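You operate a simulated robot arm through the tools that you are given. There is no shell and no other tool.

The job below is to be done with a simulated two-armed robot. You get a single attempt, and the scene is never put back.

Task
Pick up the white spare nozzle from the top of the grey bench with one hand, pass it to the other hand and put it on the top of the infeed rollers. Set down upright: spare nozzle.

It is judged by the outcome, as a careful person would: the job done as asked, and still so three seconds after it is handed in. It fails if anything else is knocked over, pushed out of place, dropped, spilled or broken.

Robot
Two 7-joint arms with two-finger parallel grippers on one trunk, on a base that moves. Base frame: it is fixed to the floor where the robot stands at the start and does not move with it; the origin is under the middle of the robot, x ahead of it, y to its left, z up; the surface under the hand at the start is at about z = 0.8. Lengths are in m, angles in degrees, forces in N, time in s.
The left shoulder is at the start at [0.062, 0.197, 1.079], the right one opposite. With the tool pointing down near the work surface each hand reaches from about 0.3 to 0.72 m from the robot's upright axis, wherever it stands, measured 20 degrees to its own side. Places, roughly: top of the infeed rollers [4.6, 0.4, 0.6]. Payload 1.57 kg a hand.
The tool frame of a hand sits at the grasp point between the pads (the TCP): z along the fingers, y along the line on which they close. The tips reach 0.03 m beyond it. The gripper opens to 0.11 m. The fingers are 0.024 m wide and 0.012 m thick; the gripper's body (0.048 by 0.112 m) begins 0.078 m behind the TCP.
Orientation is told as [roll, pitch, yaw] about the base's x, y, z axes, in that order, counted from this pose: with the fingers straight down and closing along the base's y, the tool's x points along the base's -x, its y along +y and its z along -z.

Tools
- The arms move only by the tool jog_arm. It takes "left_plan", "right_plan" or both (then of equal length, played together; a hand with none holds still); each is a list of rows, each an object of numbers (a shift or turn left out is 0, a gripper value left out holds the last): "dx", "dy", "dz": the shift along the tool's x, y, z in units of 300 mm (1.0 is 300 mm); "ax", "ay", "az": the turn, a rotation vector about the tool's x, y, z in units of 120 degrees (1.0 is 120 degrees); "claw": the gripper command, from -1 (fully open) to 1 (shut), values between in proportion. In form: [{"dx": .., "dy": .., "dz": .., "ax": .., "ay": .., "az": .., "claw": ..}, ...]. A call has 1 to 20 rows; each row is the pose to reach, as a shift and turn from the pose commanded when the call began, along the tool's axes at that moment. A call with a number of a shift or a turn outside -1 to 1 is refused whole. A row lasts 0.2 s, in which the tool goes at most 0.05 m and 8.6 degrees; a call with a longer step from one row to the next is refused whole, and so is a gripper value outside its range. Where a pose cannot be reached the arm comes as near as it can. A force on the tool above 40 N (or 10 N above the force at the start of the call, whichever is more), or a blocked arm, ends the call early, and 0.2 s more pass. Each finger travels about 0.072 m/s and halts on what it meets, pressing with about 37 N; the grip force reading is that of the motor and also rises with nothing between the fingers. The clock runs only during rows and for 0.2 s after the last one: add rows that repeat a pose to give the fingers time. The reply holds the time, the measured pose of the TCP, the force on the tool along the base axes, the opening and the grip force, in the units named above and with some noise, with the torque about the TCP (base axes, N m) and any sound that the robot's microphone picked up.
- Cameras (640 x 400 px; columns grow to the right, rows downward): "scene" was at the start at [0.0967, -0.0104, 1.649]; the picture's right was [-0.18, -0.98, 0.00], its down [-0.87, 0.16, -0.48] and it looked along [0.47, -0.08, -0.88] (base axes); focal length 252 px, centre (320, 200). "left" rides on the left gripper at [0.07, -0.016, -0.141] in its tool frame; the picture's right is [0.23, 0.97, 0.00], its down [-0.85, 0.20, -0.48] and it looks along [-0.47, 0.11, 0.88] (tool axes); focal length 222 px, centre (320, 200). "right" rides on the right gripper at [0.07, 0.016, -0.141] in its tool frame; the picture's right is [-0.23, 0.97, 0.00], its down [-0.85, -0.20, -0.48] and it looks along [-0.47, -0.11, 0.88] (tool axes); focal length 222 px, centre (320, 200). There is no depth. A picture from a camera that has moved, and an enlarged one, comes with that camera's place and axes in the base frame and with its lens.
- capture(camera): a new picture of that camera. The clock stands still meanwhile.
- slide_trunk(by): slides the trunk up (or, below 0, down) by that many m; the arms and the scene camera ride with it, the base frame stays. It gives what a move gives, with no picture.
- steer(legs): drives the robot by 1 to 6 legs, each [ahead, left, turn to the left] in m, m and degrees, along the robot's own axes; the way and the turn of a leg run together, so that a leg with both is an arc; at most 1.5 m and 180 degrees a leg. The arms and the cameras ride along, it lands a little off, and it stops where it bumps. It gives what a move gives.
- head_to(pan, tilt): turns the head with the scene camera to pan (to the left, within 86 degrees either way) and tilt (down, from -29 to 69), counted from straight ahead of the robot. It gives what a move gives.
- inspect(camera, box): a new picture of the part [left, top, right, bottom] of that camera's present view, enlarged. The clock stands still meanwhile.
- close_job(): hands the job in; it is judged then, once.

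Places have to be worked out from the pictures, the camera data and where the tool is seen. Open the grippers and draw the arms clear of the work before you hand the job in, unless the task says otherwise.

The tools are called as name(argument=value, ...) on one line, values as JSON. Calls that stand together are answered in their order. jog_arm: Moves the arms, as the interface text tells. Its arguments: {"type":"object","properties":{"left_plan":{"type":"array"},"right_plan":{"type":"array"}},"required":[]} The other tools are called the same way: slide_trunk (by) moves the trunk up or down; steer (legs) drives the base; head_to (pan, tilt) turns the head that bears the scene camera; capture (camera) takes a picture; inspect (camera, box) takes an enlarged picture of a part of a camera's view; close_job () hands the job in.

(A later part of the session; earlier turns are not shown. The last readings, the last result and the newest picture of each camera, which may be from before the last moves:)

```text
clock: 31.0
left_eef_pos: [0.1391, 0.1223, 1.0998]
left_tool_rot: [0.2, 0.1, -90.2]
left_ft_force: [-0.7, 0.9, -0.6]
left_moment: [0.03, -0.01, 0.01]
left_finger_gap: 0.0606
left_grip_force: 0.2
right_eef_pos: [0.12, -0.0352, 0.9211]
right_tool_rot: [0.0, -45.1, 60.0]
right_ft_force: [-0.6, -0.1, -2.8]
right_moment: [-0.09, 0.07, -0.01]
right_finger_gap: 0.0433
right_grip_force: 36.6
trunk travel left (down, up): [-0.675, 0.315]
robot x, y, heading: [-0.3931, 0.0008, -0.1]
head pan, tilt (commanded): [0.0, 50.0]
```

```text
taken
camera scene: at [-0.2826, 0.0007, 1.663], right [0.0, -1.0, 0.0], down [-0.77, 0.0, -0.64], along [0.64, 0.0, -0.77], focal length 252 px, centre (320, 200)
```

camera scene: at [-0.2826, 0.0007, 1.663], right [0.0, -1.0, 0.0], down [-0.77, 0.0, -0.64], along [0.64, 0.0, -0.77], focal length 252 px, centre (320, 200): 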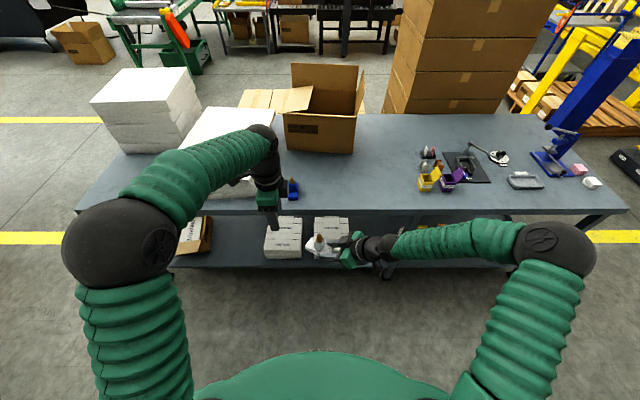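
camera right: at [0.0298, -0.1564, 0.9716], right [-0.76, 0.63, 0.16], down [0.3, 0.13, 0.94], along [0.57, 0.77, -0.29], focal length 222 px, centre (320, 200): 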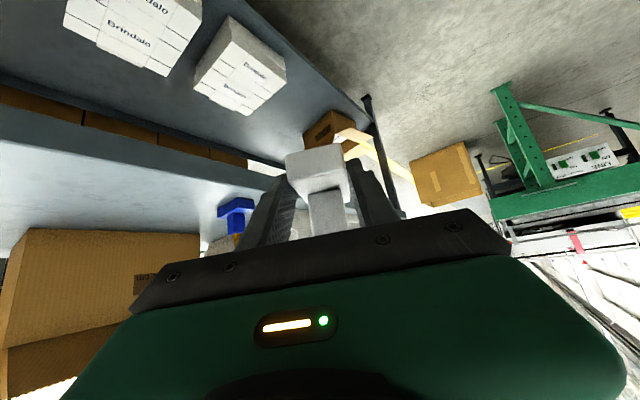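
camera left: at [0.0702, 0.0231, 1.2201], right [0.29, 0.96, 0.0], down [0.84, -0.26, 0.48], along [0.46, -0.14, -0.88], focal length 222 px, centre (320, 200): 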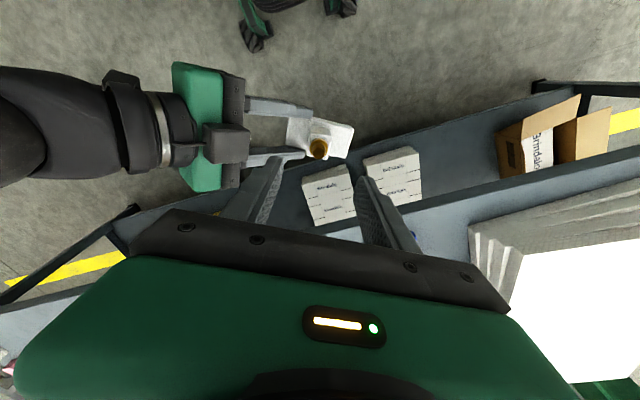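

Both at their places. Now the left hand tilts 30° (fingers pointing down and right) to a stand-off 15 cm from the block, while the right hand yaws a further 30° so the plate's long axis lies along y.

jog_arm(left_plan=[{"dx": -0.026, "dz": 0.018, "ay": -0.05}, {"dx": -0.052, "dz": 0.036, "ay": -0.1}, {"dx": -0.078, "dz": 0.054, "ay": -0.15}, {"dx": -0.104, "dz": 0.072, "ay": -0.2}, {"dx": -0.13, "dy": 0.003, "dz": 0.09, "ay": -0.25}, {"dx": -0.13, "dy": 0.003, "dz": 0.09, "ay": -0.25}], right_plan=[{"dx": -0.003, "dy": -0.014, "dz": 0.003, "ax": -0.035, "az": -0.035}, {"dx": -0.006, "dy": -0.028, "dz": 0.006, "ax": -0.071, "az": -0.071}, {"dx": -0.009, "dy": -0.042, "dz": 0.009, "ax": -0.106, "az": -0.106}, {"dx": -0.012, "dy": -0.056, "dz": 0.012, "ax": -0.142, "az": -0.142}, {"dx": -0.015, "dy": -0.069, "dz": 0.015, "ax": -0.177, "az": -0.177}, {"dx": -0.015, "dy": -0.069, "dz": 0.015, "ax": -0.177, "az": -0.177}])

capture(camera="scene")

capture(camera="left")

capture(camera="right")

```text
clock: 32.4
left_eef_pos: [0.1397, 0.0832, 1.0732]
left_tool_rot: [0.4, -30.0, -90.2]
left_ft_force: [0.2, 0.0, -0.1]
left_moment: [0.04, -0.02, 0.0]
left_finger_gap: 0.0604
left_grip_force: 0.1
right_eef_pos: [0.1427, -0.038, 0.9218]
right_tool_rot: [0.0, -45.1, 90.1]
right_ft_force: [-0.1, 0.3, -4.0]
right_moment: [-0.13, 0.0, -0.02]
right_finger_gap: 0.0433
right_grip_force: 36.6
trunk travel left (down, up): [-0.675, 0.315]
robot x, y, heading: [-0.3945, 0.0016, -0.1]
head pan, tilt (commanded): [0.0, 50.0]
```

```text
taken
camera scene: at [-0.2829, 0.0007, 1.663], right [0.0, -1.0, 0.0], down [-0.77, 0.0, -0.64], along [0.64, 0.0, -0.77], focal length 252 px, centre (320, 200)
```

scene: 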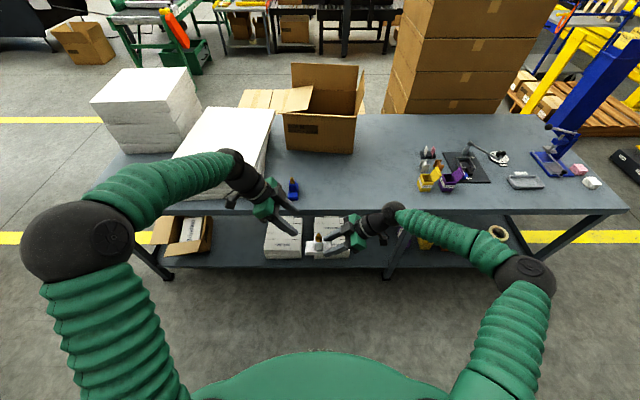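

```text
taken
camera left: at [0.1222, 0.2156, 1.1594], right [0.97, 0.2, -0.11], down [0.2, -0.5, 0.84], along [0.11, -0.84, -0.53], focal length 222 px, centre (320, 200)
```

left: 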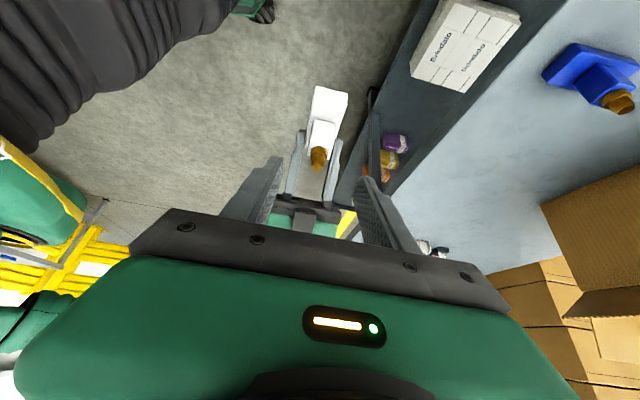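

```text
taken
camera right: at [0.1245, -0.1874, 0.9727], right [-0.97, 0.16, 0.16], down [0.2, 0.26, 0.94], along [0.11, 0.95, -0.29], focal length 222 px, centre (320, 200)
```

right: 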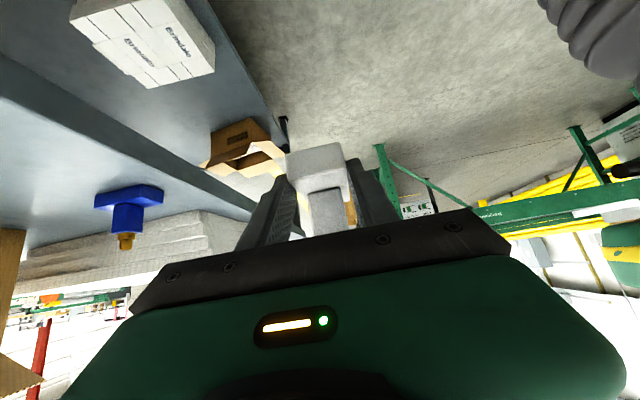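

The hands face each other as planned. I enlarge the views to check the alignment of the left fingers with the block.

inspect(camera="left", box=[240, 70, 400, 170])

inspect(camera="scene", box=[240, 180, 400, 280])

```text
4.00 times, centred on (320, 120) of left
camera zoom: at [0.1222, 0.2156, 1.1594], right [0.97, 0.2, -0.11], down [0.2, -0.5, 0.84], along [0.11, -0.84, -0.53], focal length 888 px, centre (320, 520)
```

zoom: 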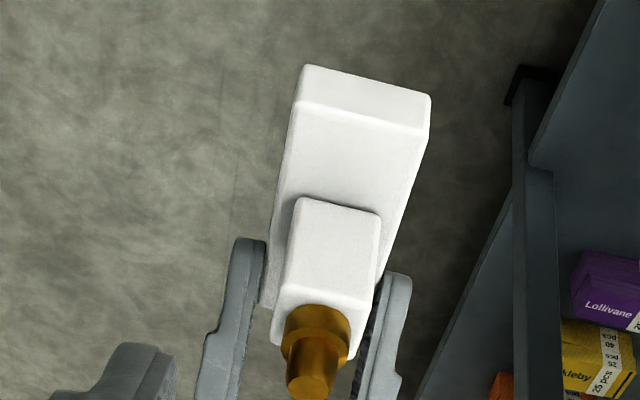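

```text
4.00 times, centred on (320, 230) of scene
camera zoom: at [-0.2829, 0.0007, 1.663], right [0.0, -1.0, 0.0], down [-0.77, 0.0, -0.64], along [0.64, 0.0, -0.77], focal length 1008 px, centre (320, 80)
```

zoom: 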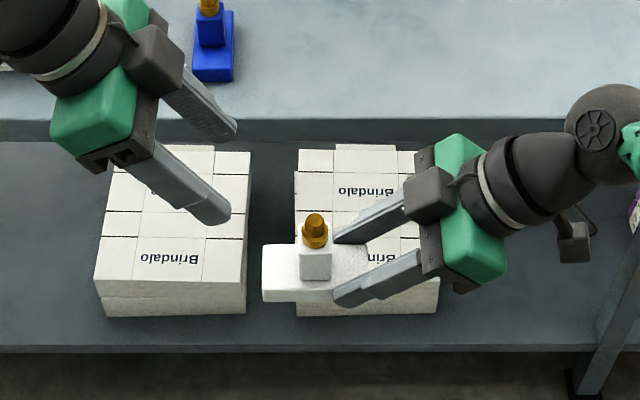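

The block's centre measures x≈0.141, y≈0.002 with the plate top about z 0.908–0.916. I advance the left hand most of the way along its finger axis, then check before the last part.

jog_arm(left_plan=[{"dx": -0.002, "dz": 0.08}, {"dx": -0.004, "dy": 0.001, "dz": 0.16}, {"dx": -0.006, "dy": 0.002, "dz": 0.23}, {"dx": -0.008, "dy": 0.003, "dz": 0.29}, {"dx": -0.01, "dy": 0.004, "dz": 0.34}, {"dx": -0.01, "dy": 0.004, "dz": 0.34}])

capture(camera="left")

inspect(camera="scene", box=[250, 190, 400, 284])

```text
clock: 33.8
left_eef_pos: [0.1406, 0.0284, 0.9853]
left_tool_rot: [0.3, -30.0, -90.0]
left_ft_force: [-0.1, 0.6, 0.3]
left_moment: [0.02, -0.01, 0.01]
left_finger_gap: 0.0608
left_grip_force: 0.1
right_eef_pos: [0.142, -0.0378, 0.9214]
right_tool_rot: [0.0, -45.1, 90.0]
right_ft_force: [-0.9, 0.2, -3.9]
right_moment: [-0.09, 0.0, 0.0]
right_finger_gap: 0.0434
right_grip_force: 37.1
trunk travel left (down, up): [-0.675, 0.315]
robot x, y, heading: [-0.3932, 0.0013, 0.3]
head pan, tilt (commanded): [0.0, 50.0]
```

```text
taken
camera left: at [0.1239, 0.1611, 1.0733], right [0.97, 0.19, -0.11], down [0.2, -0.5, 0.84], along [0.11, -0.84, -0.53], focal length 222 px, centre (320, 200)
```

left: 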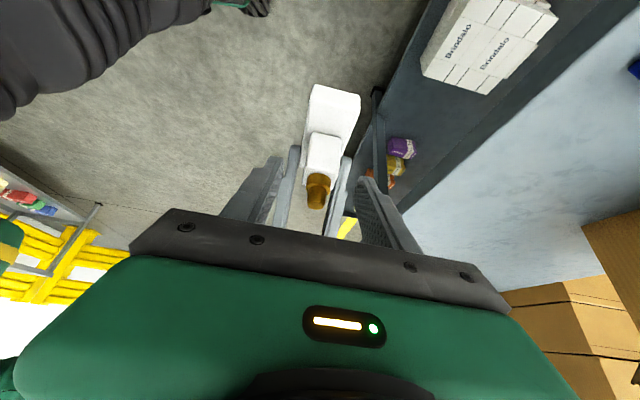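

```text
4.26 times, centred on (325, 237) of scene
camera zoom: at [-0.2824, 0.0005, 1.663], right [0.0, -1.0, 0.0], down [-0.77, 0.0, -0.64], along [0.64, 0.0, -0.77], focal length 1072 px, centre (299, 43)
```

zoom: 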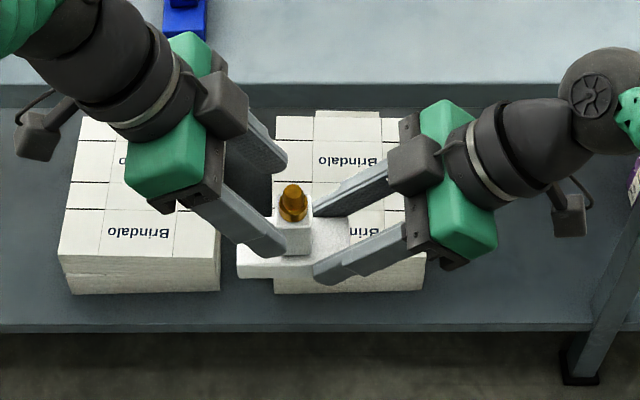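

Alignment looks right: the block and brass tip are centred between the left fingers and the gripper boxes stay well apart. I advance the last 4 cm.

jog_arm(left_plan=[{"dz": 0.035}, {"dz": 0.07}, {"dz": 0.105}, {"dz": 0.14}, {"dz": 0.14}])

inspect(camera="left", box=[220, 80, 420, 205])

inspect(camera="scene", box=[260, 200, 390, 281])

capture(camera="right")

```text
clock: 35.0
left_eef_pos: [0.1422, 0.0072, 0.9503]
left_tool_rot: [0.2, -30.0, -90.3]
left_ft_force: [-0.2, 0.3, 0.0]
left_moment: [-0.02, 0.03, 0.0]
left_finger_gap: 0.0604
left_grip_force: 0.2
right_eef_pos: [0.1424, -0.0384, 0.9212]
right_tool_rot: [-0.1, -45.2, 90.0]
right_ft_force: [-1.0, -0.1, -3.3]
right_moment: [-0.11, 0.01, 0.01]
right_finger_gap: 0.0435
right_grip_force: 36.9
trunk travel left (down, up): [-0.675, 0.315]
robot x, y, heading: [-0.3939, 0.0, -0.1]
head pan, tilt (commanded): [0.0, 50.0]
```

```text
3.20 times, centred on (320, 142) of left
camera zoom: at [0.1251, 0.1405, 1.0373], right [0.97, 0.19, -0.11], down [0.2, -0.5, 0.84], along [0.11, -0.84, -0.53], focal length 711 px, centre (320, 384)
```

zoom: 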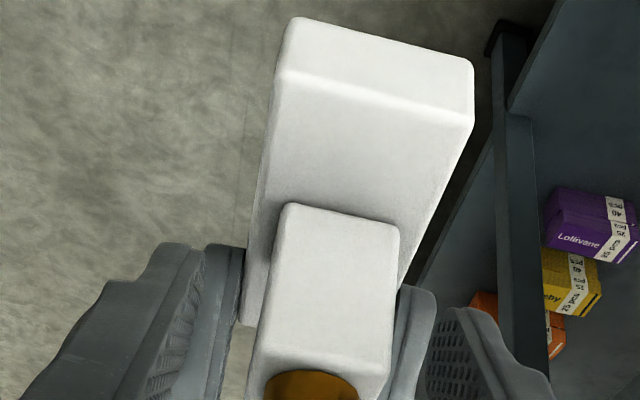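

```text
4.92 times, centred on (325, 240) of scene
camera zoom: at [-0.2823, 0.0004, 1.663], right [0.0, -1.0, 0.0], down [-0.77, 0.0, -0.64], along [0.64, 0.0, -0.77], focal length 1240 px, centre (295, 1)
```

zoom: 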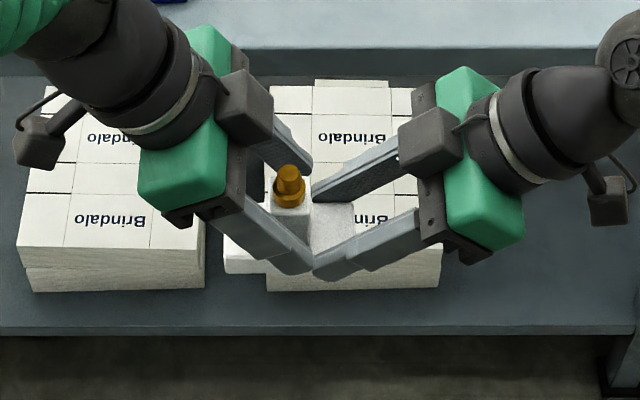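

```text
taken
camera right: at [0.1246, -0.1875, 0.9725], right [-0.97, 0.16, 0.16], down [0.2, 0.26, 0.94], along [0.11, 0.95, -0.29], focal length 222 px, centre (320, 200)
```

right: 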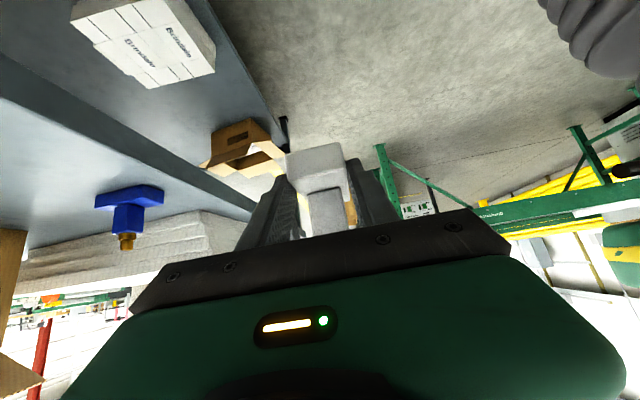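

No contact forces, the left fingers bracket the block. I close the left gripper on the block while the right keeps holding.

jog_arm(left_plan=[{"claw": 0.15}, {"claw": 0.35}, {"claw": 0.5}, {"claw": 1}, {"claw": 1}, {"claw": 1}, {"claw": 1}])

inspect(camera="scene", box=[260, 200, 390, 281])

inspect(camera="left", box=[220, 80, 420, 205])

```text
clock: 36.6
left_eef_pos: [0.1417, 0.0083, 0.9502]
left_tool_rot: [0.3, -30.1, -90.1]
left_ft_force: [-0.6, 0.0, 0.2]
left_moment: [-0.12, 0.04, 0.15]
left_finger_gap: 0.0297
left_grip_force: 36.9
right_eef_pos: [0.1445, -0.0378, 0.9214]
right_tool_rot: [-0.1, -45.1, 90.1]
right_ft_force: [0.0, -0.7, -2.8]
right_moment: [-0.03, -0.04, -0.14]
right_finger_gap: 0.0437
right_grip_force: 37.3
trunk travel left (down, up): [-0.675, 0.315]
robot x, y, heading: [-0.3939, -0.0028, -0.1]
head pan, tilt (commanded): [0.0, 50.0]
```

```text
4.92 times, centred on (325, 240) of scene
camera zoom: at [-0.282, 0.0004, 1.663], right [0.0, -1.0, 0.0], down [-0.77, 0.0, -0.64], along [0.64, 0.0, -0.77], focal length 1240 px, centre (295, 1)
```

zoom: 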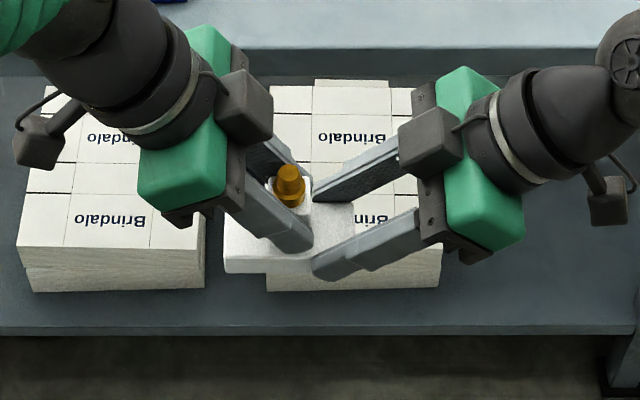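

```text
3.20 times, centred on (320, 142) of left
camera zoom: at [0.1253, 0.1406, 1.0373], right [0.97, 0.19, -0.11], down [0.2, -0.5, 0.84], along [0.11, -0.84, -0.53], focal length 711 px, centre (320, 384)
```

zoom: 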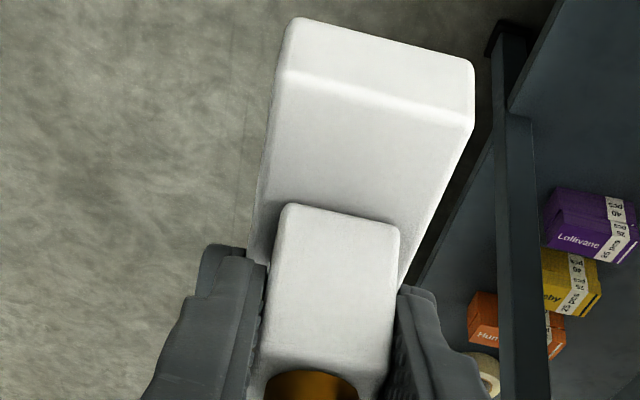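

Left grip is firm on the block at 0.0297 m. I open the right gripper in place and check that the left alone carries the nozzle.

jog_arm(right_plan=[{"claw": 0.1}, {"claw": -0.1}, {"claw": -0.5}, {"claw": -1}, {"claw": -1}, {"claw": -1}])

inspect(camera="scene", box=[260, 200, 390, 281])

```text
clock: 38.0
left_eef_pos: [0.1418, 0.0091, 0.9494]
left_tool_rot: [0.2, -29.9, -90.3]
left_ft_force: [-0.8, -1.1, 0.0]
left_moment: [0.04, 0.0, 0.0]
left_finger_gap: 0.0296
left_grip_force: 37.2
right_eef_pos: [0.1421, -0.0379, 0.9206]
right_tool_rot: [-0.1, -45.1, 89.9]
right_ft_force: [0.5, 1.0, 0.5]
right_moment: [-0.06, -0.01, 0.0]
right_finger_gap: 0.1099
right_grip_force: 0.0
trunk travel left (down, up): [-0.675, 0.315]
robot x, y, heading: [-0.3927, -0.0015, -0.1]
head pan, tilt (commanded): [0.0, 50.0]
```

```text
4.92 times, centred on (325, 240) of scene
camera zoom: at [-0.282, 0.0004, 1.663], right [0.0, -1.0, 0.0], down [-0.77, 0.0, -0.64], along [0.64, 0.0, -0.77], focal length 1240 px, centre (295, 1)
```

zoom: 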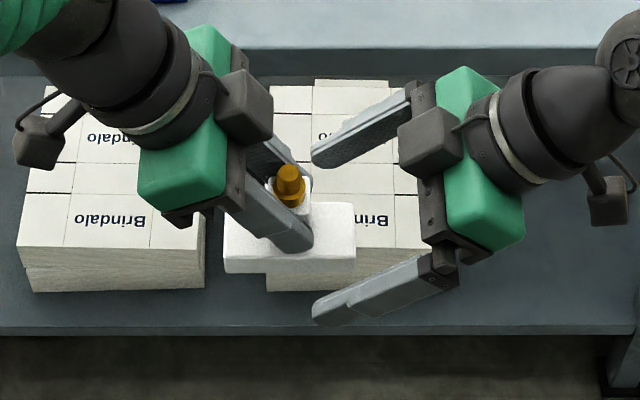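

The left hand holds the nozzle alone. I withdraw the right hand straight back along its finger axis.

jog_arm(right_plan=[{"dz": -0.07}, {"dz": -0.15}, {"dz": -0.25}, {"dz": -0.36}, {"dz": -0.48}, {"dz": -0.6}, {"dz": -0.6}])

capture(camera="scene")

inspect(camera="scene", box=[260, 190, 390, 271])

```text
clock: 39.6
left_eef_pos: [0.1421, 0.0079, 0.9496]
left_tool_rot: [0.2, -30.0, -90.2]
left_ft_force: [-0.4, 0.0, -0.7]
left_moment: [0.02, -0.03, 0.01]
left_finger_gap: 0.0295
left_grip_force: 37.1
right_eef_pos: [0.1436, -0.1666, 1.0481]
right_tool_rot: [-0.1, -45.0, 90.0]
right_ft_force: [0.2, -0.6, -0.2]
right_moment: [-0.02, 0.0, 0.03]
right_finger_gap: 0.1097
right_grip_force: 0.0
trunk travel left (down, up): [-0.675, 0.315]
robot x, y, heading: [-0.3957, -0.0018, 0.1]
head pan, tilt (commanded): [0.0, 50.0]
```

```text
taken
camera scene: at [-0.2819, -0.0003, 1.6629], right [0.0, -1.0, 0.0], down [-0.77, 0.0, -0.64], along [0.64, 0.0, -0.77], focal length 252 px, centre (320, 200)
```

scene: 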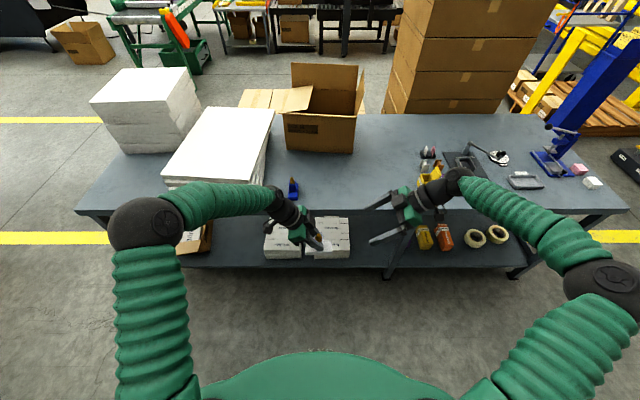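

```text
4.92 times, centred on (325, 230) of scene
camera zoom: at [-0.2819, -0.0003, 1.6629], right [0.0, -1.0, 0.0], down [-0.77, 0.0, -0.64], along [0.64, 0.0, -0.77], focal length 1240 px, centre (295, 50)
```

zoom: 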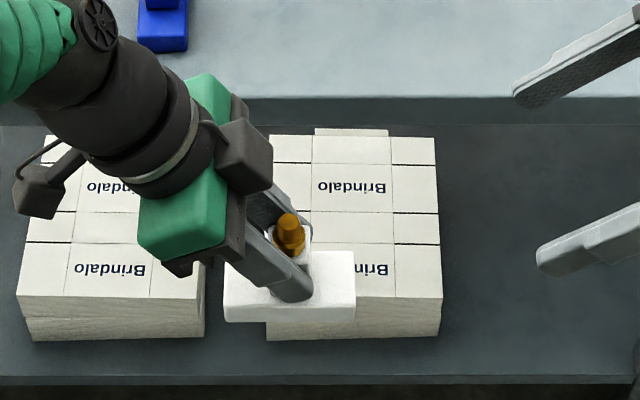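

The handover is done; the left hand holds the nozzle upright. Now I strafe right 1.5 m along the near side of the bench, staying clear of it, and then look at the way around its right end.

steer(legs=[[0, -1.5, 0]])

head_to(pan=0, tilt=25)

capture(camera="scene")

head_to(pan=-35, tilt=35)

capture(camera="scene")

```text
clock: 47.1
left_eef_pos: [0.1679, -1.4948, 0.9496]
left_tool_rot: [0.1, -30.0, -87.9]
left_ft_force: [0.0, 0.5, -0.1]
left_moment: [0.03, 0.0, 0.0]
left_finger_gap: 0.0297
left_grip_force: 37.0
right_eef_pos: [0.1752, -1.6679, 1.0497]
right_tool_rot: [-0.2, -45.0, 92.3]
right_ft_force: [-0.9, -0.6, -0.1]
right_moment: [0.02, -0.01, 0.03]
right_finger_gap: 0.1099
right_grip_force: 0.1
trunk travel left (down, up): [-0.675, 0.315]
robot x, y, heading: [-0.3679, -1.5209, 2.1]
head pan, tilt (commanded): [0.0, 50.0]
```

```text
clock: 48.0
left_eef_pos: [0.1658, -1.4959, 0.9514]
left_tool_rot: [0.3, -29.9, -88.0]
left_ft_force: [1.1, -0.4, 0.2]
left_moment: [0.01, -0.01, 0.02]
left_finger_gap: 0.0298
left_grip_force: 36.8
right_eef_pos: [0.174, -1.6701, 1.0493]
right_tool_rot: [-0.4, -45.2, 92.4]
right_ft_force: [0.7, 0.5, 0.1]
right_moment: [0.01, 0.0, 0.01]
right_finger_gap: 0.11
right_grip_force: 0.1
trunk travel left (down, up): [-0.675, 0.315]
robot x, y, heading: [-0.3656, -1.524, 2.1]
head pan, tilt (commanded): [0.0, 25.0]
```

```text
taken
camera scene: at [-0.2413, -1.5192, 1.7004], right [0.04, -1.0, 0.0], down [-0.43, -0.01, -0.9], along [0.9, 0.03, -0.43], focal length 252 px, centre (320, 200)
```

scene: 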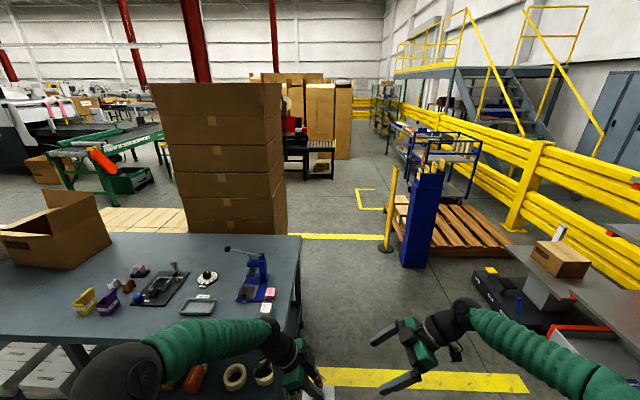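

```text
clock: 49.0
left_eef_pos: [0.1647, -1.4953, 0.9503]
left_tool_rot: [0.3, -29.9, -88.1]
left_ft_force: [0.3, -0.2, -0.5]
left_moment: [0.04, -0.01, -0.03]
left_finger_gap: 0.0297
left_grip_force: 36.9
right_eef_pos: [0.1742, -1.6692, 1.0509]
right_tool_rot: [-0.2, -45.0, 92.3]
right_ft_force: [-0.1, 0.9, 0.7]
right_moment: [-0.04, 0.02, 0.0]
right_finger_gap: 0.1102
right_grip_force: 0.1
trunk travel left (down, up): [-0.675, 0.315]
robot x, y, heading: [-0.3681, -1.5209, 2.1]
head pan, tilt (commanded): [-35.0, 35.0]
```

```text
taken
camera scene: at [-0.2593, -1.5705, 1.6847], right [-0.54, -0.84, 0.0], down [-0.48, 0.31, -0.82], along [0.69, -0.44, -0.58], focal length 252 px, centre (320, 200)
```

scene: 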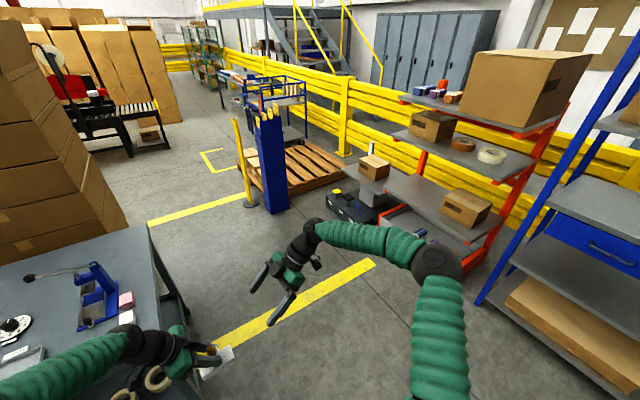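

The gap between the bench end (y≈−1.34) / carton stack (y≈−1.0) and the yellow post (2.13, −2.13) is wide enough. I straighten the heading, shift right to y≈−1.8 and drive ahead to x≈1.0.

steer(legs=[[0, -0.28, -2.1], [1.35, 0, 0]])

head_to(pan=0, tilt=35)

capture(camera="scene")

head_to(pan=40, tilt=35)

capture(camera="scene")

```text
clock: 57.3
left_eef_pos: [1.5217, -1.7886, 0.9515]
left_tool_rot: [0.3, -30.1, -90.4]
left_ft_force: [0.0, 0.1, -0.3]
left_moment: [0.02, -0.01, 0.03]
left_finger_gap: 0.0299
left_grip_force: 37.4
right_eef_pos: [1.5219, -1.9625, 1.0509]
right_tool_rot: [-0.3, -45.1, 90.2]
right_ft_force: [0.6, 0.2, -1.0]
right_moment: [0.0, 0.03, 0.0]
right_finger_gap: 0.1101
right_grip_force: 0.0
trunk travel left (down, up): [-0.675, 0.315]
robot x, y, heading: [0.9867, -1.7948, -0.3]
head pan, tilt (commanded): [-35.0, 35.0]
```

```text
clock: 58.3
left_eef_pos: [1.5202, -1.7902, 0.9523]
left_tool_rot: [0.5, -29.8, -90.4]
left_ft_force: [0.1, -0.1, 0.2]
left_moment: [0.02, 0.03, 0.02]
left_finger_gap: 0.0299
left_grip_force: 36.7
right_eef_pos: [1.521, -1.9636, 1.0513]
right_tool_rot: [-0.4, -45.1, 90.3]
right_ft_force: [0.8, 0.1, -0.1]
right_moment: [0.0, -0.01, 0.0]
right_finger_gap: 0.11
right_grip_force: 0.0
trunk travel left (down, up): [-0.675, 0.315]
robot x, y, heading: [0.9875, -1.7984, -0.3]
head pan, tilt (commanded): [0.0, 35.0]
```

```text
taken
camera scene: at [1.1095, -1.7971, 1.6847], right [0.0, -1.0, 0.0], down [-0.58, 0.0, -0.82], along [0.82, 0.0, -0.58], focal length 252 px, centre (320, 200)
```

scene: 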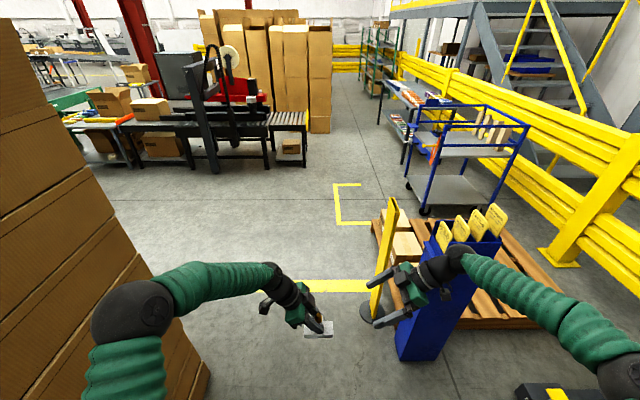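

```text
clock: 59.4
left_eef_pos: [1.52, -1.7902, 0.9533]
left_tool_rot: [0.4, -29.9, -90.3]
left_ft_force: [0.2, -0.9, 0.2]
left_moment: [0.04, 0.01, -0.03]
left_finger_gap: 0.0296
left_grip_force: 36.9
right_eef_pos: [1.5198, -1.9646, 1.0513]
right_tool_rot: [-0.3, -45.1, 90.2]
right_ft_force: [-0.6, 0.1, -0.3]
right_moment: [0.01, 0.0, 0.0]
right_finger_gap: 0.1099
right_grip_force: 0.1
trunk travel left (down, up): [-0.675, 0.315]
robot x, y, heading: [0.989, -1.7942, -0.0]
head pan, tilt (commanded): [40.0, 35.0]
```

```text
taken
camera scene: at [1.0893, -1.7403, 1.6848], right [0.64, -0.77, 0.0], down [-0.44, -0.37, -0.82], along [0.63, 0.52, -0.57], focal length 252 px, centre (320, 200)
```

scene: 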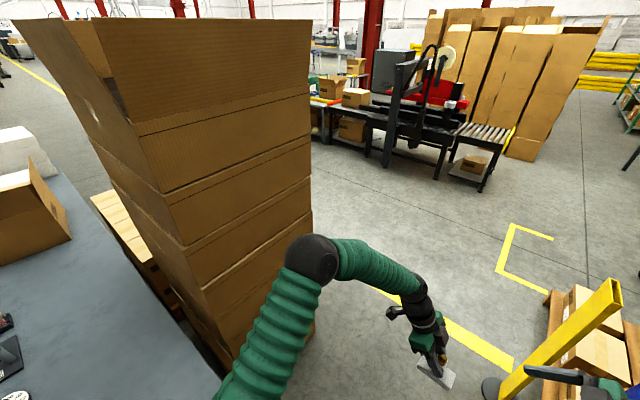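

The carton stack's corner sticks out to about (1.74, −1.15) and the blue column starts at y≈−2.28, so I pass down the middle at y≈−1.67, with both elbows clearing, and check after 0.8 m.

steer(legs=[[0, 0.125, 0], [0.8, 0, 0]])

head_to(pan=0, tilt=30)

capture(camera="scene")

```text
clock: 64.5
left_eef_pos: [2.311, -1.6596, 0.9525]
left_tool_rot: [0.4, -30.0, -89.7]
left_ft_force: [0.4, 1.1, -3.0]
left_moment: [0.02, 0.01, -0.03]
left_finger_gap: 0.03
left_grip_force: 36.8
right_eef_pos: [2.3135, -1.8334, 1.0509]
right_tool_rot: [-0.6, -45.2, 90.8]
right_ft_force: [0.1, 0.2, 0.0]
right_moment: [0.04, 0.0, -0.01]
right_finger_gap: 0.1101
right_grip_force: 0.0
trunk travel left (down, up): [-0.675, 0.315]
robot x, y, heading: [1.7785, -1.6714, 0.2]
head pan, tilt (commanded): [40.0, 35.0]
```

```text
clock: 65.6
left_eef_pos: [2.3089, -1.6573, 0.9536]
left_tool_rot: [0.6, -29.8, -89.8]
left_ft_force: [-0.2, 0.0, -3.1]
left_moment: [0.05, -0.01, 0.0]
left_finger_gap: 0.0294
left_grip_force: 37.3
right_eef_pos: [2.3115, -1.8313, 1.0518]
right_tool_rot: [-0.6, -45.1, 90.9]
right_ft_force: [-0.3, 0.1, 0.1]
right_moment: [-0.01, -0.03, 0.0]
right_finger_gap: 0.1099
right_grip_force: 0.0
trunk travel left (down, up): [-0.675, 0.315]
robot x, y, heading: [1.778, -1.6692, 0.3]
head pan, tilt (commanded): [0.0, 30.0]
```

```text
taken
camera scene: at [1.9026, -1.67, 1.6925], right [0.01, -1.0, 0.0], down [-0.5, 0.0, -0.86], along [0.86, 0.01, -0.5], focal length 252 px, centre (320, 200)
```

scene: 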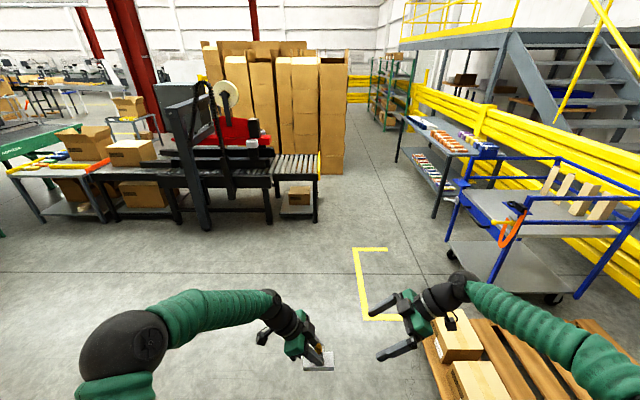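

Passing the gap without contact. The left force now reads the nozzle's weight (−3 N), so I check with the left camera that the nozzle has not shifted in the grip.

inspect(camera="left", box=[220, 80, 420, 205])

inspect(camera="scene", box=[240, 280, 400, 380])

inspect(camera="scene", box=[0, 110, 330, 230])

```text
3.20 times, centred on (320, 142) of left
camera zoom: at [2.2901, -1.5251, 1.0403], right [0.97, 0.2, -0.1], down [0.2, -0.5, 0.84], along [0.12, -0.84, -0.53], focal length 711 px, centre (320, 384)
```

zoom: 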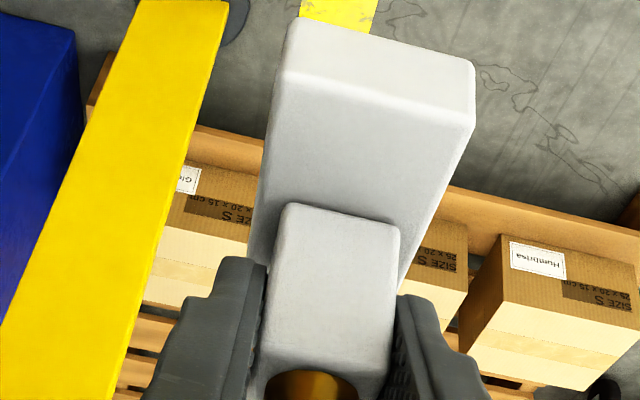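

```text
4.00 times, centred on (320, 330) of scene
camera zoom: at [1.9026, -1.67, 1.6925], right [0.01, -1.0, 0.0], down [-0.5, 0.0, -0.86], along [0.86, 0.01, -0.5], focal length 1008 px, centre (320, -320)
```

zoom: 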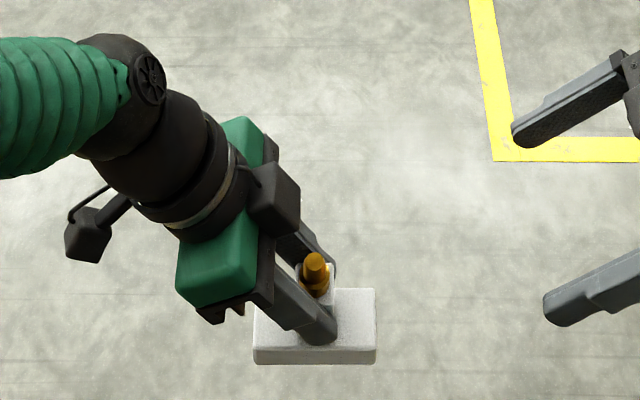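

```text
1.94 times, centred on (165, 170) of scene
camera zoom: at [1.9026, -1.67, 1.6925], right [0.01, -1.0, 0.0], down [-0.5, 0.0, -0.86], along [0.86, 0.01, -0.5], focal length 489 px, centre (621, 258)
```

zoom: 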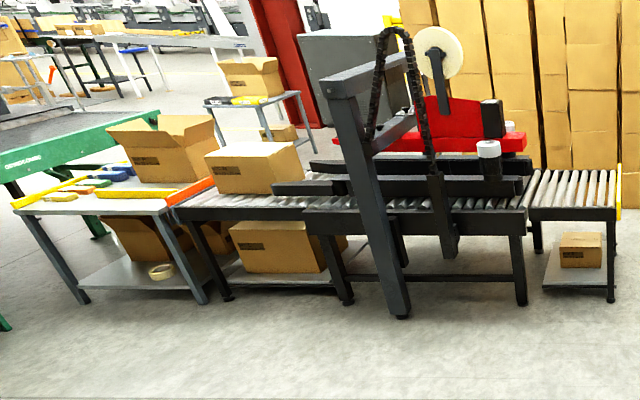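

The nozzle sits unchanged in the left grip. I continue ahead to x≈2.75 in the open aisle, then strafe left towards the infeed side of the sealer.

steer(legs=[[0.97, 0, 0], [0, 1.45, 0]])

head_to(pan=10, tilt=30)

capture(camera="scene")

```text
clock: 77.5
left_eef_pos: [3.272, -0.1934, 0.9527]
left_tool_rot: [0.6, -29.9, -90.0]
left_ft_force: [1.0, -0.6, -3.1]
left_moment: [0.03, -0.01, 0.01]
left_finger_gap: 0.03
left_grip_force: 36.9
right_eef_pos: [3.274, -0.3678, 1.0519]
right_tool_rot: [-0.5, -45.1, 90.8]
right_ft_force: [-0.5, 0.3, 0.3]
right_moment: [0.02, 0.0, 0.01]
right_finger_gap: 0.1101
right_grip_force: 0.1
trunk travel left (down, up): [-0.675, 0.315]
robot x, y, heading: [2.739, -0.204, 0.4]
head pan, tilt (commanded): [0.0, 30.0]
```

```text
clock: 78.2
left_eef_pos: [3.2715, -0.1914, 0.9543]
left_tool_rot: [0.6, -29.9, -90.0]
left_ft_force: [-0.4, -0.2, -1.6]
left_moment: [0.02, -0.01, -0.02]
left_finger_gap: 0.0296
left_grip_force: 37.3
right_eef_pos: [3.2737, -0.3655, 1.0531]
right_tool_rot: [-0.7, -45.1, 90.9]
right_ft_force: [-0.3, 0.6, -0.9]
right_moment: [-0.01, -0.02, 0.0]
right_finger_gap: 0.1099
right_grip_force: 0.1
trunk travel left (down, up): [-0.675, 0.315]
robot x, y, heading: [2.7397, -0.207, 0.6]
head pan, tilt (commanded): [10.0, 30.0]
```

```text
taken
camera scene: at [2.8647, -0.1875, 1.6925], right [0.18, -0.98, 0.0], down [-0.49, -0.09, -0.86], along [0.85, 0.16, -0.5], focal length 252 px, centre (320, 200)
```

scene: 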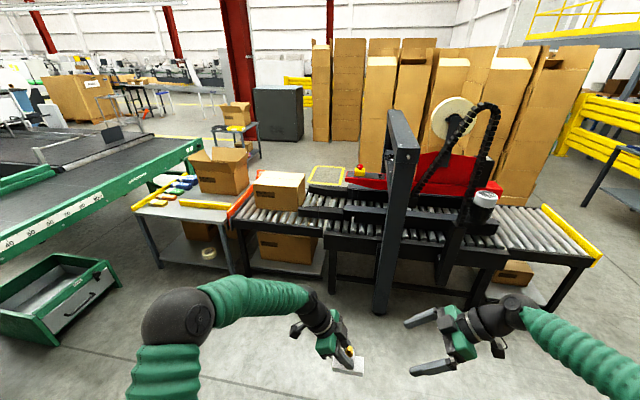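

I enlarge the infeed rollers to see the carton's position, roller direction and free space.

inspect(camera="scene", box=[210, 160, 370, 260])

```text
4.00 times, centred on (290, 210) of scene
camera zoom: at [2.8647, -0.1875, 1.6925], right [0.18, -0.98, 0.0], down [-0.49, -0.09, -0.86], along [0.85, 0.16, -0.5], focal length 1008 px, centre (440, 160)
```

zoom: 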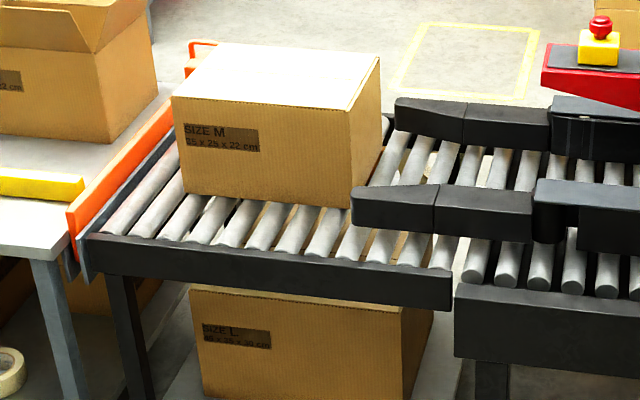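

The carton stands at x≥4.51, y 0.30–0.65, leaving a free strip of rollers in front of it (x≈4.35–4.50); rollers run along x at ≈5 cm pitch, so the plate must lie along y, centred between two rollers. I drive up to (3.5, 0.38) for a closer look.

steer(legs=[[0.0, 0.59, -0.5], [0.72, 0, 0]])

head_to(pan=0, tilt=45)

capture(camera="scene")

```text
clock: 85.1
left_eef_pos: [3.9918, 0.3882, 0.955]
left_tool_rot: [0.7, -30.1, -90.8]
left_ft_force: [-0.1, -0.9, -2.5]
left_moment: [0.02, 0.01, -0.01]
left_finger_gap: 0.0298
left_grip_force: 36.8
right_eef_pos: [3.9923, 0.213, 1.0527]
right_tool_rot: [-0.7, -45.1, 90.3]
right_ft_force: [0.4, 0.0, 0.0]
right_moment: [0.02, 0.02, -0.01]
right_finger_gap: 0.1099
right_grip_force: 0.0
trunk travel left (down, up): [-0.675, 0.315]
robot x, y, heading: [3.4663, 0.3804, -0.5]
head pan, tilt (commanded): [10.0, 30.0]
```

```text
clock: 85.9
left_eef_pos: [3.9906, 0.3889, 0.954]
left_tool_rot: [0.8, -29.9, -90.7]
left_ft_force: [0.2, -1.2, -2.9]
left_moment: [0.02, 0.01, -0.02]
left_finger_gap: 0.0293
left_grip_force: 36.3
right_eef_pos: [3.9904, 0.213, 1.0549]
right_tool_rot: [-0.8, -45.1, 90.2]
right_ft_force: [-0.4, 0.0, 0.1]
right_moment: [0.0, -0.02, -0.03]
right_finger_gap: 0.11
right_grip_force: 0.1
trunk travel left (down, up): [-0.675, 0.315]
robot x, y, heading: [3.4591, 0.3822, -0.4]
head pan, tilt (commanded): [0.0, 45.0]
```

```text
taken
camera scene: at [3.5782, 0.3805, 1.6699], right [0.0, -1.0, 0.0], down [-0.71, 0.0, -0.71], along [0.71, 0.0, -0.71], focal length 252 px, centre (320, 200)
```

scene: 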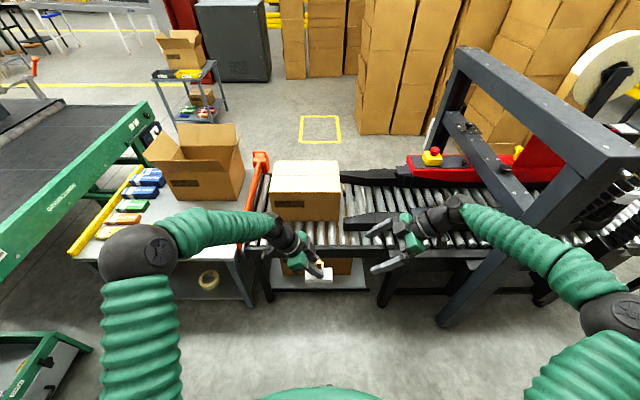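

Carton on the rollers ends at z≈0.82 and both hands travel above it, and the sealer mast (4.16, −0.44) stays clear of the right elbow. I drive ahead 0.42 m so the left hand hangs over the free strip of rollers.

steer(legs=[[0.42, 0, 0.4]])

head_to(pan=5, tilt=58)

capture(camera="scene")

capture(camera="left")

capture(camera="right")

```text
clock: 88.5
left_eef_pos: [4.4117, 0.3845, 0.9553]
left_tool_rot: [0.8, -30.0, -90.8]
left_ft_force: [0.1, -0.7, -2.7]
left_moment: [0.02, 0.0, -0.02]
left_finger_gap: 0.0296
left_grip_force: 37.1
right_eef_pos: [4.4116, 0.2093, 1.0541]
right_tool_rot: [-0.9, -45.1, 90.2]
right_ft_force: [-0.2, -0.2, -0.6]
right_moment: [0.01, 0.04, -0.01]
right_finger_gap: 0.1099
right_grip_force: 0.0
trunk travel left (down, up): [-0.675, 0.315]
robot x, y, heading: [3.8829, 0.3766, -0.5]
head pan, tilt (commanded): [0.0, 45.0]
```

```text
clock: 89.2
left_eef_pos: [4.4112, 0.3842, 0.9555]
left_tool_rot: [1.0, -30.0, -90.9]
left_ft_force: [0.5, 0.6, -3.3]
left_moment: [0.03, 0.03, 0.02]
left_finger_gap: 0.0297
left_grip_force: 37.2
right_eef_pos: [4.4121, 0.2089, 1.0538]
right_tool_rot: [-0.9, -45.1, 90.3]
right_ft_force: [0.9, 0.3, 0.6]
right_moment: [-0.01, 0.01, -0.03]
right_finger_gap: 0.1102
right_grip_force: 0.0
trunk travel left (down, up): [-0.675, 0.315]
robot x, y, heading: [3.8826, 0.3762, -0.4]
head pan, tilt (commanded): [5.0, 58.0]
```

```text
taken
camera scene: at [3.988, 0.3839, 1.6528], right [0.08, -1.0, 0.0], down [-0.85, -0.07, -0.53], along [0.53, 0.04, -0.85], focal length 252 px, centre (320, 200)
```

scene: 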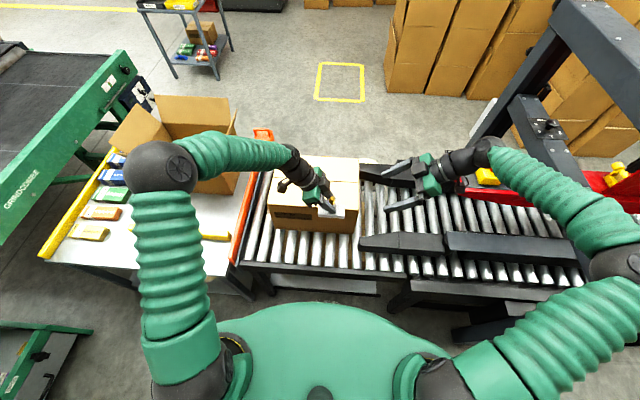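

```text
taken
camera left: at [4.3942, 0.5165, 1.0423], right [0.98, 0.19, -0.1], down [0.18, -0.5, 0.84], along [0.11, -0.84, -0.53], focal length 222 px, centre (320, 200)
```

left: 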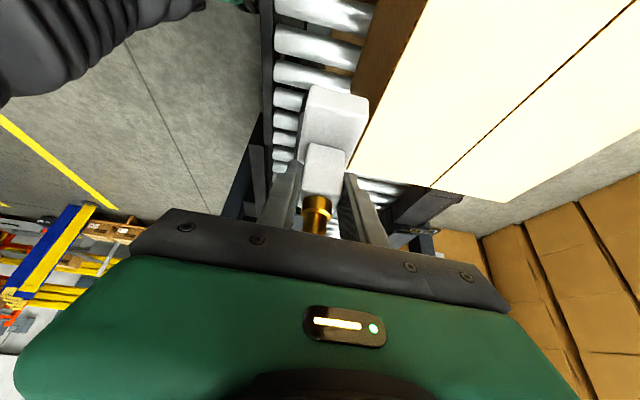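

```text
taken
camera right: at [4.3924, 0.0604, 1.105], right [-0.97, 0.17, 0.15], down [0.19, 0.26, 0.95], along [0.12, 0.95, -0.29], focal length 222 px, centre (320, 200)
```

right: 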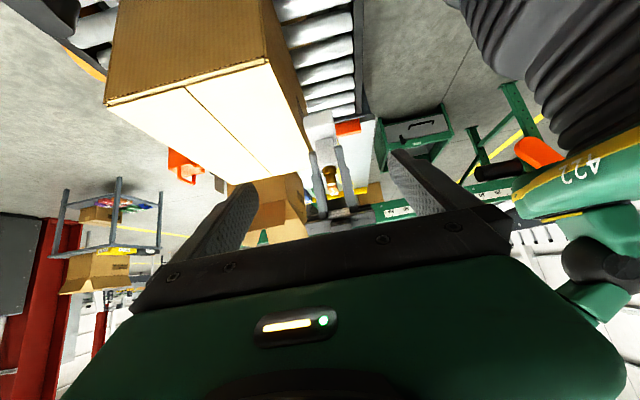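

The nozzle now hangs over the rollers. I enlarge the scene view to measure the rollers and carton edge.

inspect(camera="scene", box=[240, 180, 400, 280])

inspect(camera="left", box=[230, 0, 390, 100])

```text
4.00 times, centred on (320, 230) of scene
camera zoom: at [3.988, 0.3839, 1.6528], right [0.08, -1.0, 0.0], down [-0.85, -0.07, -0.53], along [0.53, 0.04, -0.85], focal length 1008 px, centre (320, 80)
```

zoom: 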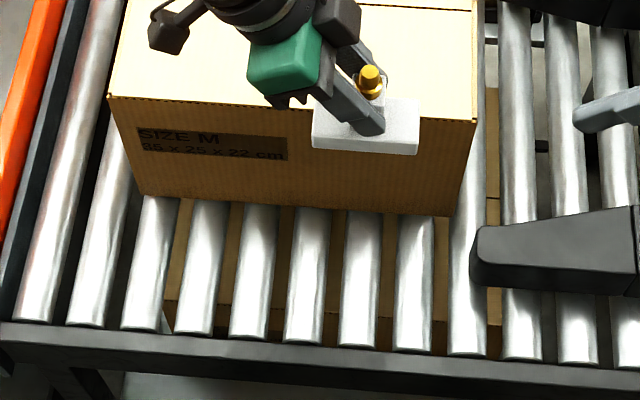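

```text
4.00 times, centred on (310, 50) of left
camera zoom: at [4.3942, 0.5165, 1.0423], right [0.98, 0.19, -0.1], down [0.18, -0.5, 0.84], along [0.11, -0.84, -0.53], focal length 888 px, centre (360, 800)
```

zoom: 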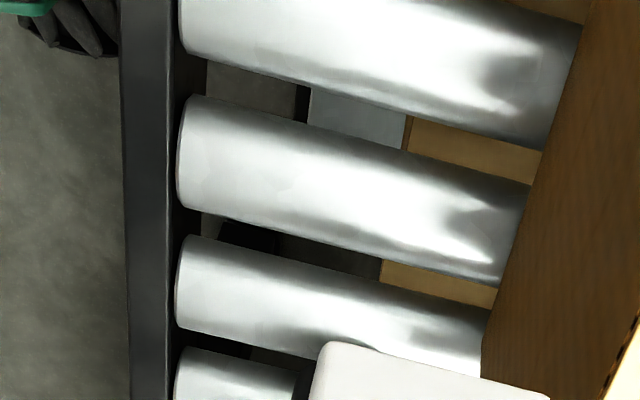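

Roller top lines are at y≈0.429 and 0.371 (pitch ≈5.8 cm), roller ends at x≈4.32 and the carton face at x≈4.475. I shift the nozzle to centre x≈4.392, y≈0.400, midway between two rollers, and lower to a hover ~9 cm above, correcting a 0.9° lean.

jog_arm(left_plan=[{"dx": 0.064, "dy": -0.063, "dz": -0.037, "ax": 0.0065, "az": -0.0038}, {"dx": 0.132, "dy": -0.063, "dz": 0.081, "ax": 0.0065, "az": -0.0038}, {"dx": 0.2, "dy": -0.063, "dz": 0.2, "ax": 0.0065, "az": -0.0038}, {"dx": 0.268, "dy": -0.063, "dz": 0.318, "ax": 0.0065, "az": -0.0038}, {"dx": 0.337, "dy": -0.063, "dz": 0.436, "ax": 0.0065, "az": -0.0038}, {"dx": 0.405, "dy": -0.063, "dz": 0.555, "ax": 0.0065, "az": -0.0038}, {"dx": 0.405, "dy": -0.063, "dz": 0.555, "ax": 0.0065, "az": -0.0038}])

capture(camera="scene")

inspect(camera="scene", box=[250, 190, 390, 278])

capture(camera="left")

```text
clock: 90.8
left_eef_pos: [4.3919, 0.4053, 0.7491]
left_tool_rot: [-0.1, -30.0, -90.4]
left_ft_force: [0.1, 0.3, -3.5]
left_moment: [0.05, 0.01, 0.0]
left_finger_gap: 0.0298
left_grip_force: 37.5
right_eef_pos: [4.4103, 0.2092, 1.0553]
right_tool_rot: [-1.0, -45.1, 90.4]
right_ft_force: [-0.3, 0.7, -0.9]
right_moment: [0.02, -0.01, 0.01]
right_finger_gap: 0.11
right_grip_force: 0.0
trunk travel left (down, up): [-0.675, 0.315]
robot x, y, heading: [3.8839, 0.3801, -0.2]
head pan, tilt (commanded): [5.0, 58.0]
```

```text
taken
camera scene: at [3.9864, 0.3842, 1.6529], right [0.08, -1.0, 0.0], down [-0.85, -0.07, -0.53], along [0.53, 0.04, -0.85], focal length 252 px, centre (320, 200)
```

scene: 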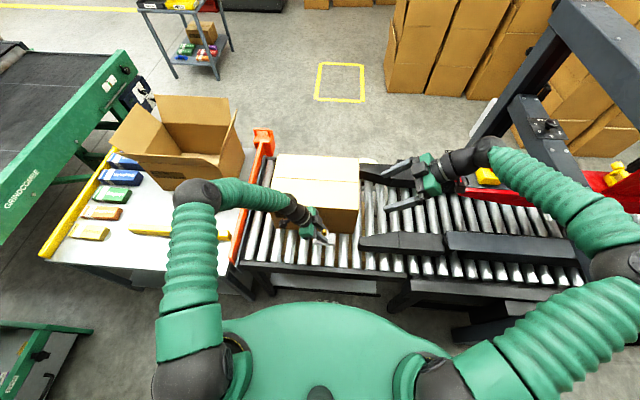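

```text
4.55 times, centred on (320, 234) of scene
camera zoom: at [3.9864, 0.3842, 1.6529], right [0.08, -1.0, 0.0], down [-0.85, -0.07, -0.53], along [0.53, 0.04, -0.85], focal length 1145 px, centre (320, 46)
```

zoom: 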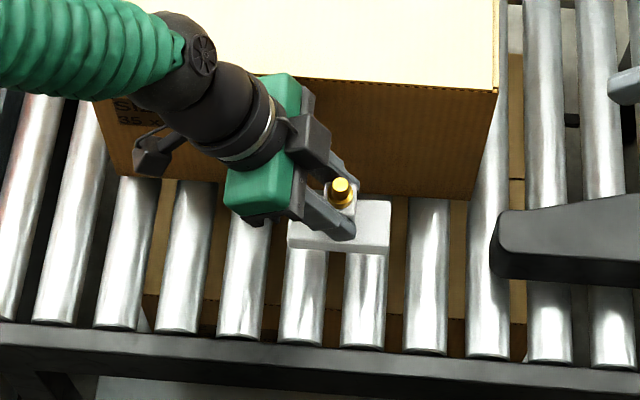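

```text
taken
camera left: at [4.3758, 0.5374, 0.837], right [0.98, 0.19, -0.12], down [0.2, -0.5, 0.84], along [0.1, -0.84, -0.53], focal length 222 px, centre (320, 200)
```

left: 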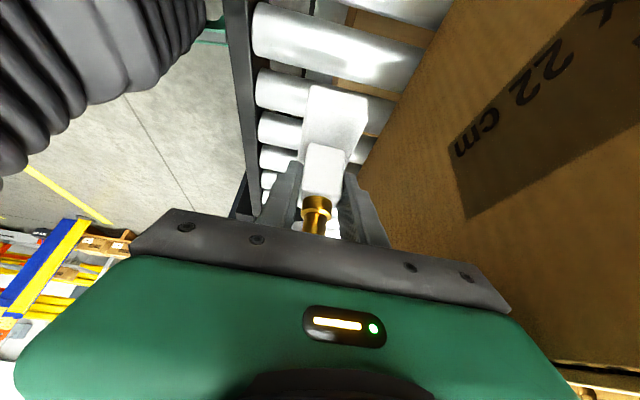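

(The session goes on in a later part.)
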